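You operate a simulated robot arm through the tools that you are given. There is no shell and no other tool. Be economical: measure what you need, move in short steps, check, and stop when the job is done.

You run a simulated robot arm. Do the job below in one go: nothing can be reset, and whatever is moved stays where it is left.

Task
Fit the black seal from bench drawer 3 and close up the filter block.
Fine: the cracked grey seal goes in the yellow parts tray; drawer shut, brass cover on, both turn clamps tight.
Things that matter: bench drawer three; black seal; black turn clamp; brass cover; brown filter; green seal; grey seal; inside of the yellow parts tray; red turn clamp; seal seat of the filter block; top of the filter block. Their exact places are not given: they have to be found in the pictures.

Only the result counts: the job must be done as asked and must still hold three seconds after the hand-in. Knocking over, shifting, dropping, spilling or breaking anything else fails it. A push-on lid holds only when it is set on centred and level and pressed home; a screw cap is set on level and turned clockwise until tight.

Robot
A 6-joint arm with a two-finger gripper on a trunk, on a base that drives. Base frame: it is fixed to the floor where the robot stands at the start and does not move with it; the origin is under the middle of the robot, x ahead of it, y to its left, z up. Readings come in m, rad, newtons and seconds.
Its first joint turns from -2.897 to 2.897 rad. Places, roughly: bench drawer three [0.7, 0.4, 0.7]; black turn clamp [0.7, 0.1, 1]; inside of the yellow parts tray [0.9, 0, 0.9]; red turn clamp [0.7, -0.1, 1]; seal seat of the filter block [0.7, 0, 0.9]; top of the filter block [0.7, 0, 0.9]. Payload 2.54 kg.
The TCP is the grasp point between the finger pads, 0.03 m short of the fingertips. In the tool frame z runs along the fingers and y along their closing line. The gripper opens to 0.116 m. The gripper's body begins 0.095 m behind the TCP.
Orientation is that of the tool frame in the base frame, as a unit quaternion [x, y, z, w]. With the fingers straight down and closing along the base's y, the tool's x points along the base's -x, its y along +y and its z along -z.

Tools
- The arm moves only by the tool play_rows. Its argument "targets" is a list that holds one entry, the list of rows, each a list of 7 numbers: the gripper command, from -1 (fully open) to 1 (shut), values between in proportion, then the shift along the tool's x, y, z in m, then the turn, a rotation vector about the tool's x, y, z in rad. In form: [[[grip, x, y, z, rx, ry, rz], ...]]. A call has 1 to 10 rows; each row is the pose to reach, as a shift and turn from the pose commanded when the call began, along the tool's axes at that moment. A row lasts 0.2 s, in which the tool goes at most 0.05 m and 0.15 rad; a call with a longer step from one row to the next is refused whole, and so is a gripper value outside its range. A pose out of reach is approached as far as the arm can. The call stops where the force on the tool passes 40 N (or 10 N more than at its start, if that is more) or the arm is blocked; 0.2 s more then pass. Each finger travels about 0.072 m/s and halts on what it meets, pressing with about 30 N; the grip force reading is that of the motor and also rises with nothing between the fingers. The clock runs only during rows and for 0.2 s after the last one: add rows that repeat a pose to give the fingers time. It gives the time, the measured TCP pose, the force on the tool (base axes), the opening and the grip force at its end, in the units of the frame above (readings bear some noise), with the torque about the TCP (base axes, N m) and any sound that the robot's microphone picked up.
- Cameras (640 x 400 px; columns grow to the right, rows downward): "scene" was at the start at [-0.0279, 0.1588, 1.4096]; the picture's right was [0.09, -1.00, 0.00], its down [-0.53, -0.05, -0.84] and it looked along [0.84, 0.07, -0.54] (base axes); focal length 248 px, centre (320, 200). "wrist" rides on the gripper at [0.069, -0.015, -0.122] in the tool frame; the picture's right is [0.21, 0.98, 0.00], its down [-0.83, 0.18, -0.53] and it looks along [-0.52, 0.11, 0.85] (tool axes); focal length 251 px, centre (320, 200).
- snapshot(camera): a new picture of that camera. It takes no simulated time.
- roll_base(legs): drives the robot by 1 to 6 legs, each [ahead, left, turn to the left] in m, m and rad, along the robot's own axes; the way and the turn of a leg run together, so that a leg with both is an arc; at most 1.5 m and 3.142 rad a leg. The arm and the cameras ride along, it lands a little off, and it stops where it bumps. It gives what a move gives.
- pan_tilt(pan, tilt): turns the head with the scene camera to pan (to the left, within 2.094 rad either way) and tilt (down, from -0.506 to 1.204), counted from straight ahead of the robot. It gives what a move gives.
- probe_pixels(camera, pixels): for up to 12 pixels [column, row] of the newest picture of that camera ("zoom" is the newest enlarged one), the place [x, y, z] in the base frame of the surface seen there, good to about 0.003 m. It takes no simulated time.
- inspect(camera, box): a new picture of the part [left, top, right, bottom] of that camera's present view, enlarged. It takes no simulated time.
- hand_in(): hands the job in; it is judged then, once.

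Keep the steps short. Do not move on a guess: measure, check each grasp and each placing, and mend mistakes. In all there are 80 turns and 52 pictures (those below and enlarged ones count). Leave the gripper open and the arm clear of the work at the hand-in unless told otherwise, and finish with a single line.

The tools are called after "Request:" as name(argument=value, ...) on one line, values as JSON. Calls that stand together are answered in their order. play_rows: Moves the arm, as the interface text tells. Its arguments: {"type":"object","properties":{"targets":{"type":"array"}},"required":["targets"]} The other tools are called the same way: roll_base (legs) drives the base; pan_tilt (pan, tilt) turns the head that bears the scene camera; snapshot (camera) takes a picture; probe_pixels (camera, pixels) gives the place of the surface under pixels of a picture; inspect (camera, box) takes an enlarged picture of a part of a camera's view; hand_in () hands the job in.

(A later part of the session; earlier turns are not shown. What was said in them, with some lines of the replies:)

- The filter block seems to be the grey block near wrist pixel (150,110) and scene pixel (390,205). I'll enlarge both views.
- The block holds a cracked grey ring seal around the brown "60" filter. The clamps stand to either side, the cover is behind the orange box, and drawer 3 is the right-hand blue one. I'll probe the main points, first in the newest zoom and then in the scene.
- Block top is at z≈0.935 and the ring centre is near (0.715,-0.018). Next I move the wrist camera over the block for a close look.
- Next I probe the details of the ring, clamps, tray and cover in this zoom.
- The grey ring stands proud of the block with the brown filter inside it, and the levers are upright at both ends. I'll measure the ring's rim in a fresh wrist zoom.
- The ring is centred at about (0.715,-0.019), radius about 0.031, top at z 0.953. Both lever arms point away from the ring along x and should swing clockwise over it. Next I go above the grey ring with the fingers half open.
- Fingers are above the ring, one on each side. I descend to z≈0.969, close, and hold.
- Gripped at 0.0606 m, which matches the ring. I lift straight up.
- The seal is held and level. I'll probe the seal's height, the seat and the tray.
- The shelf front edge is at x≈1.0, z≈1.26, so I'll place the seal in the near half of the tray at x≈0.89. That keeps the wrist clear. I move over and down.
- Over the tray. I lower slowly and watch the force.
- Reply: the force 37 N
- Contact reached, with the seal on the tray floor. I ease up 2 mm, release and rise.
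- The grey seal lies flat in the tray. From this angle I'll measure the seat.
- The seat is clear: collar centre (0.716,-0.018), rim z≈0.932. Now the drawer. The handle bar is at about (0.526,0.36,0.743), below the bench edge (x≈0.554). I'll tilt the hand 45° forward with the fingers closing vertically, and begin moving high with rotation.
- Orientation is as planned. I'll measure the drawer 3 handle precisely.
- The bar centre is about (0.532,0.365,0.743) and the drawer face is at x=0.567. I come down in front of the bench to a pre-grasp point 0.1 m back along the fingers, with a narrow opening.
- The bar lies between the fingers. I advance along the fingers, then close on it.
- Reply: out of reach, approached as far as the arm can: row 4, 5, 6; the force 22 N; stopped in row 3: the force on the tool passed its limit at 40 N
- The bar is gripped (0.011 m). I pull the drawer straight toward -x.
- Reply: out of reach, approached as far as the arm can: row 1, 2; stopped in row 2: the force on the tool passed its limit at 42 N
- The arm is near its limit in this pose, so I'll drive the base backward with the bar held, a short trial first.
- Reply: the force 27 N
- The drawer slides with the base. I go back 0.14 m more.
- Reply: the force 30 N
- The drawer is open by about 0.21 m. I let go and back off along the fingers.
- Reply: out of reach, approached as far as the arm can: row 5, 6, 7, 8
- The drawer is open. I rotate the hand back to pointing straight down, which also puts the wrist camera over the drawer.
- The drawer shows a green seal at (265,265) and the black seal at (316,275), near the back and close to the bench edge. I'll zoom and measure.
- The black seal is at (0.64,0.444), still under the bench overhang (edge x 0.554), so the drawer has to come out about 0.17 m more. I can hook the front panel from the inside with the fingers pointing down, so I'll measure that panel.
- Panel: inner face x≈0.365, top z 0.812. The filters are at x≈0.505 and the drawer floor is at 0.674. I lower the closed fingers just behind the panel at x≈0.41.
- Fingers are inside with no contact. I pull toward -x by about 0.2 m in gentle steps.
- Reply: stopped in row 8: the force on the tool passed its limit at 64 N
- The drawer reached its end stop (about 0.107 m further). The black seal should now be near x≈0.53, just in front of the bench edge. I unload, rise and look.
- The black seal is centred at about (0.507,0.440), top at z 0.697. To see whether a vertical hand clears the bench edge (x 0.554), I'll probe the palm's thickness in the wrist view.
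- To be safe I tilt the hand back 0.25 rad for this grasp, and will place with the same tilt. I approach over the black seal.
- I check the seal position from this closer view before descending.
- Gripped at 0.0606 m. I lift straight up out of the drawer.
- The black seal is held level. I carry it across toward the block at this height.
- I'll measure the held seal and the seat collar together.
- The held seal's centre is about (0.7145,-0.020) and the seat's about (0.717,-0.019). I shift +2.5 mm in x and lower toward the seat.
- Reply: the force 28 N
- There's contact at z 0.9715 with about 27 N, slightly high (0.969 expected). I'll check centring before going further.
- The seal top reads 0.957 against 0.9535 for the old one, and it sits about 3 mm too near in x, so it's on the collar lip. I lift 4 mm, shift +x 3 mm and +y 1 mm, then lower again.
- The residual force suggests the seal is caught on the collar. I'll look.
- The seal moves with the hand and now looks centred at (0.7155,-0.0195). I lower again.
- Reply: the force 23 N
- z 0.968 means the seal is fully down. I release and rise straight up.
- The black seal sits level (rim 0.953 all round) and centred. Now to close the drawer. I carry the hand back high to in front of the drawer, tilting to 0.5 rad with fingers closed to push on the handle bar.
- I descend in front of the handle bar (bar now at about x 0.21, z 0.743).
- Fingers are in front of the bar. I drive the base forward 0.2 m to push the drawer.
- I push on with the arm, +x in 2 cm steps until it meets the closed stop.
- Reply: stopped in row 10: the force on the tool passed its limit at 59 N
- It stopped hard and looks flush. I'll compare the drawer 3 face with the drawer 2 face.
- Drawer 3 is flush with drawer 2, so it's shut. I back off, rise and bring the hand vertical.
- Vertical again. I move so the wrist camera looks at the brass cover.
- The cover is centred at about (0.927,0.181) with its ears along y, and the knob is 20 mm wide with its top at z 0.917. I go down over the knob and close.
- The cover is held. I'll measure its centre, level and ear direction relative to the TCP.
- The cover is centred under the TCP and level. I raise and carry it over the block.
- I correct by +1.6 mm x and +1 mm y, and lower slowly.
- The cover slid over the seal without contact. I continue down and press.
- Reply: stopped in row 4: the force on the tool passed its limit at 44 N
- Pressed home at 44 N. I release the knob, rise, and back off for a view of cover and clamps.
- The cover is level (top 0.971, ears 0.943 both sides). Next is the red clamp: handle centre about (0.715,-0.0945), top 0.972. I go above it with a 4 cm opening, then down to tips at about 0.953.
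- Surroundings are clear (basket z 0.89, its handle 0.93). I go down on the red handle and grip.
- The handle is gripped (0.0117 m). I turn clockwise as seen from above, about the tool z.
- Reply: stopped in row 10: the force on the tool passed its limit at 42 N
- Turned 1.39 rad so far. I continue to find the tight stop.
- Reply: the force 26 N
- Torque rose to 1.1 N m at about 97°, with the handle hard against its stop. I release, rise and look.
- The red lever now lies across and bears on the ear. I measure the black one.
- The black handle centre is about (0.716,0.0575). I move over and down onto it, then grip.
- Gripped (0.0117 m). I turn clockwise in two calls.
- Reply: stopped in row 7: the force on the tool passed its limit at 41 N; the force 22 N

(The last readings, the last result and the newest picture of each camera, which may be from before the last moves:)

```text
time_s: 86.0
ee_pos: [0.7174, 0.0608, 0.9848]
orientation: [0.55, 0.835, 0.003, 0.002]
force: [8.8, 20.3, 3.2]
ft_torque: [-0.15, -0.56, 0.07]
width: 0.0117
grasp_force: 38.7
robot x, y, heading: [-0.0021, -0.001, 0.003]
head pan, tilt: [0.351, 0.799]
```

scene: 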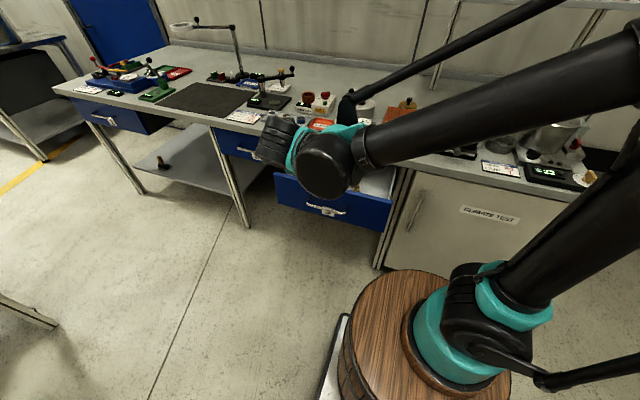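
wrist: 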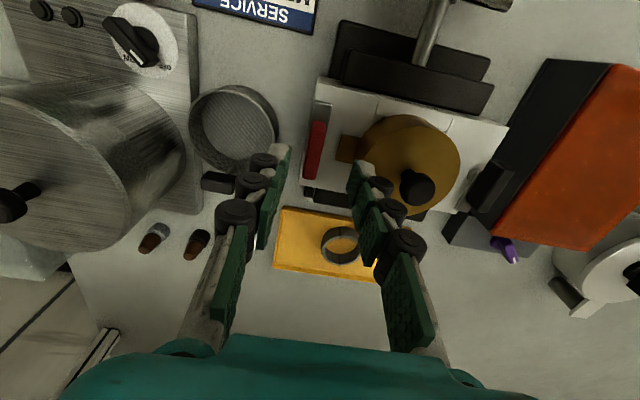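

At 1.16 rad there's a side force of +20 N along y. I ease the hand 3 mm toward +y and keep turning.

Request:
play_rows(targets=[[[0.95, 0.0024, 0.0021, 0, 0, 0, 0.05], [0.95, 0.0024, 0.0021, 0, 0, 0, 0.15], [0.95, 0.0024, 0.0021, 0, 0, 0, 0.25], [0.95, 0.0024, 0.0021, 0, 0, 0, 0.35], [0.95, 0.0024, 0.0021, 0, 0, 0, 0.43], [0.95, 0.0024, 0.0021, 0, 0, 0, 0.5], [0.95, 0.0024, 0.0021, 0, 0, 0, 0.55]]])

```text
time_s: 87.6
ee_pos: [0.7185, 0.062, 0.9842]
orientation: [0.756, 0.655, 0.002, 0.001]
force: [14.9, -7.0, 8.5]
ft_torque: [-0.72, -0.32, 1.08]
width: 0.0147
grasp_force: 41.0
robot x, y, heading: [0.0015, -0.0035, -0.0]
head pan, tilt: [0.351, 0.799]
5 turns are left
```

Torque is 1.08 N m at the stop, the same as the red clamp, so it's tight. I release, rise clear, back away and take one look.

Request:
play_rows(targets=[[[0.7, 0, 0, 0, 0, 0, -0.05], [0.31, 0, 0, 0, 0, 0, -0.05], [0.31, 0, 0, 0, 0, 0, -0.05], [0.31, 0, 0, -0.02, 0, 0, -0.12], [0.0, 0, 0, -0.06, 0, 0, -0.26], [-0.5, 0, 0, -0.1, 0, 0, -0.4], [-1, 0, 0, -0.14, 0, 0, -0.54], [-1, 0, 0, -0.18, 0, 0, -0.68], [-1, 0, 0, -0.2, 0, 0, -0.82], [-1, 0, 0, -0.2, 0, 0, -0.82]]])

Request:
snapshot(camera="wrist")

```text
time_s: 89.8
ee_pos: [0.7159, 0.0598, 1.1842]
orientation: [0.432, 0.902, 0.002, 0.002]
force: [-0.8, -0.1, -0.5]
ft_torque: [0.03, -0.01, -0.01]
width: 0.1159
grasp_force: 0.2
robot x, y, heading: [-0.0038, -0.0015, 0.003]
head pan, tilt: [0.351, 0.799]
```

```text
2 pictures are left
4 turns are left
```

wrist: 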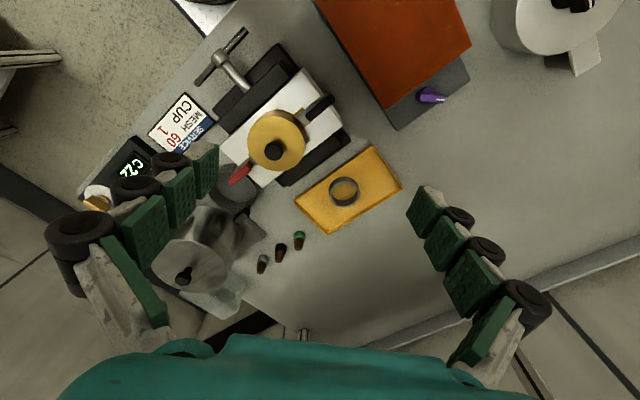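

Both levers lie across the cover ears, the cover is centred and the grey seal is in the tray. The drawer is shut, the gripper is open and the arm is clear, so I hand in.

Request:
hand_in()

```text
The job is handed in.
```

The black seal from drawer 3 is fitted and the filter block is closed: grey seal in the yellow tray, drawer 3 shut, brass cover pressed on, and both clamps turned to their stops; it has been handed in with no verdict returned.
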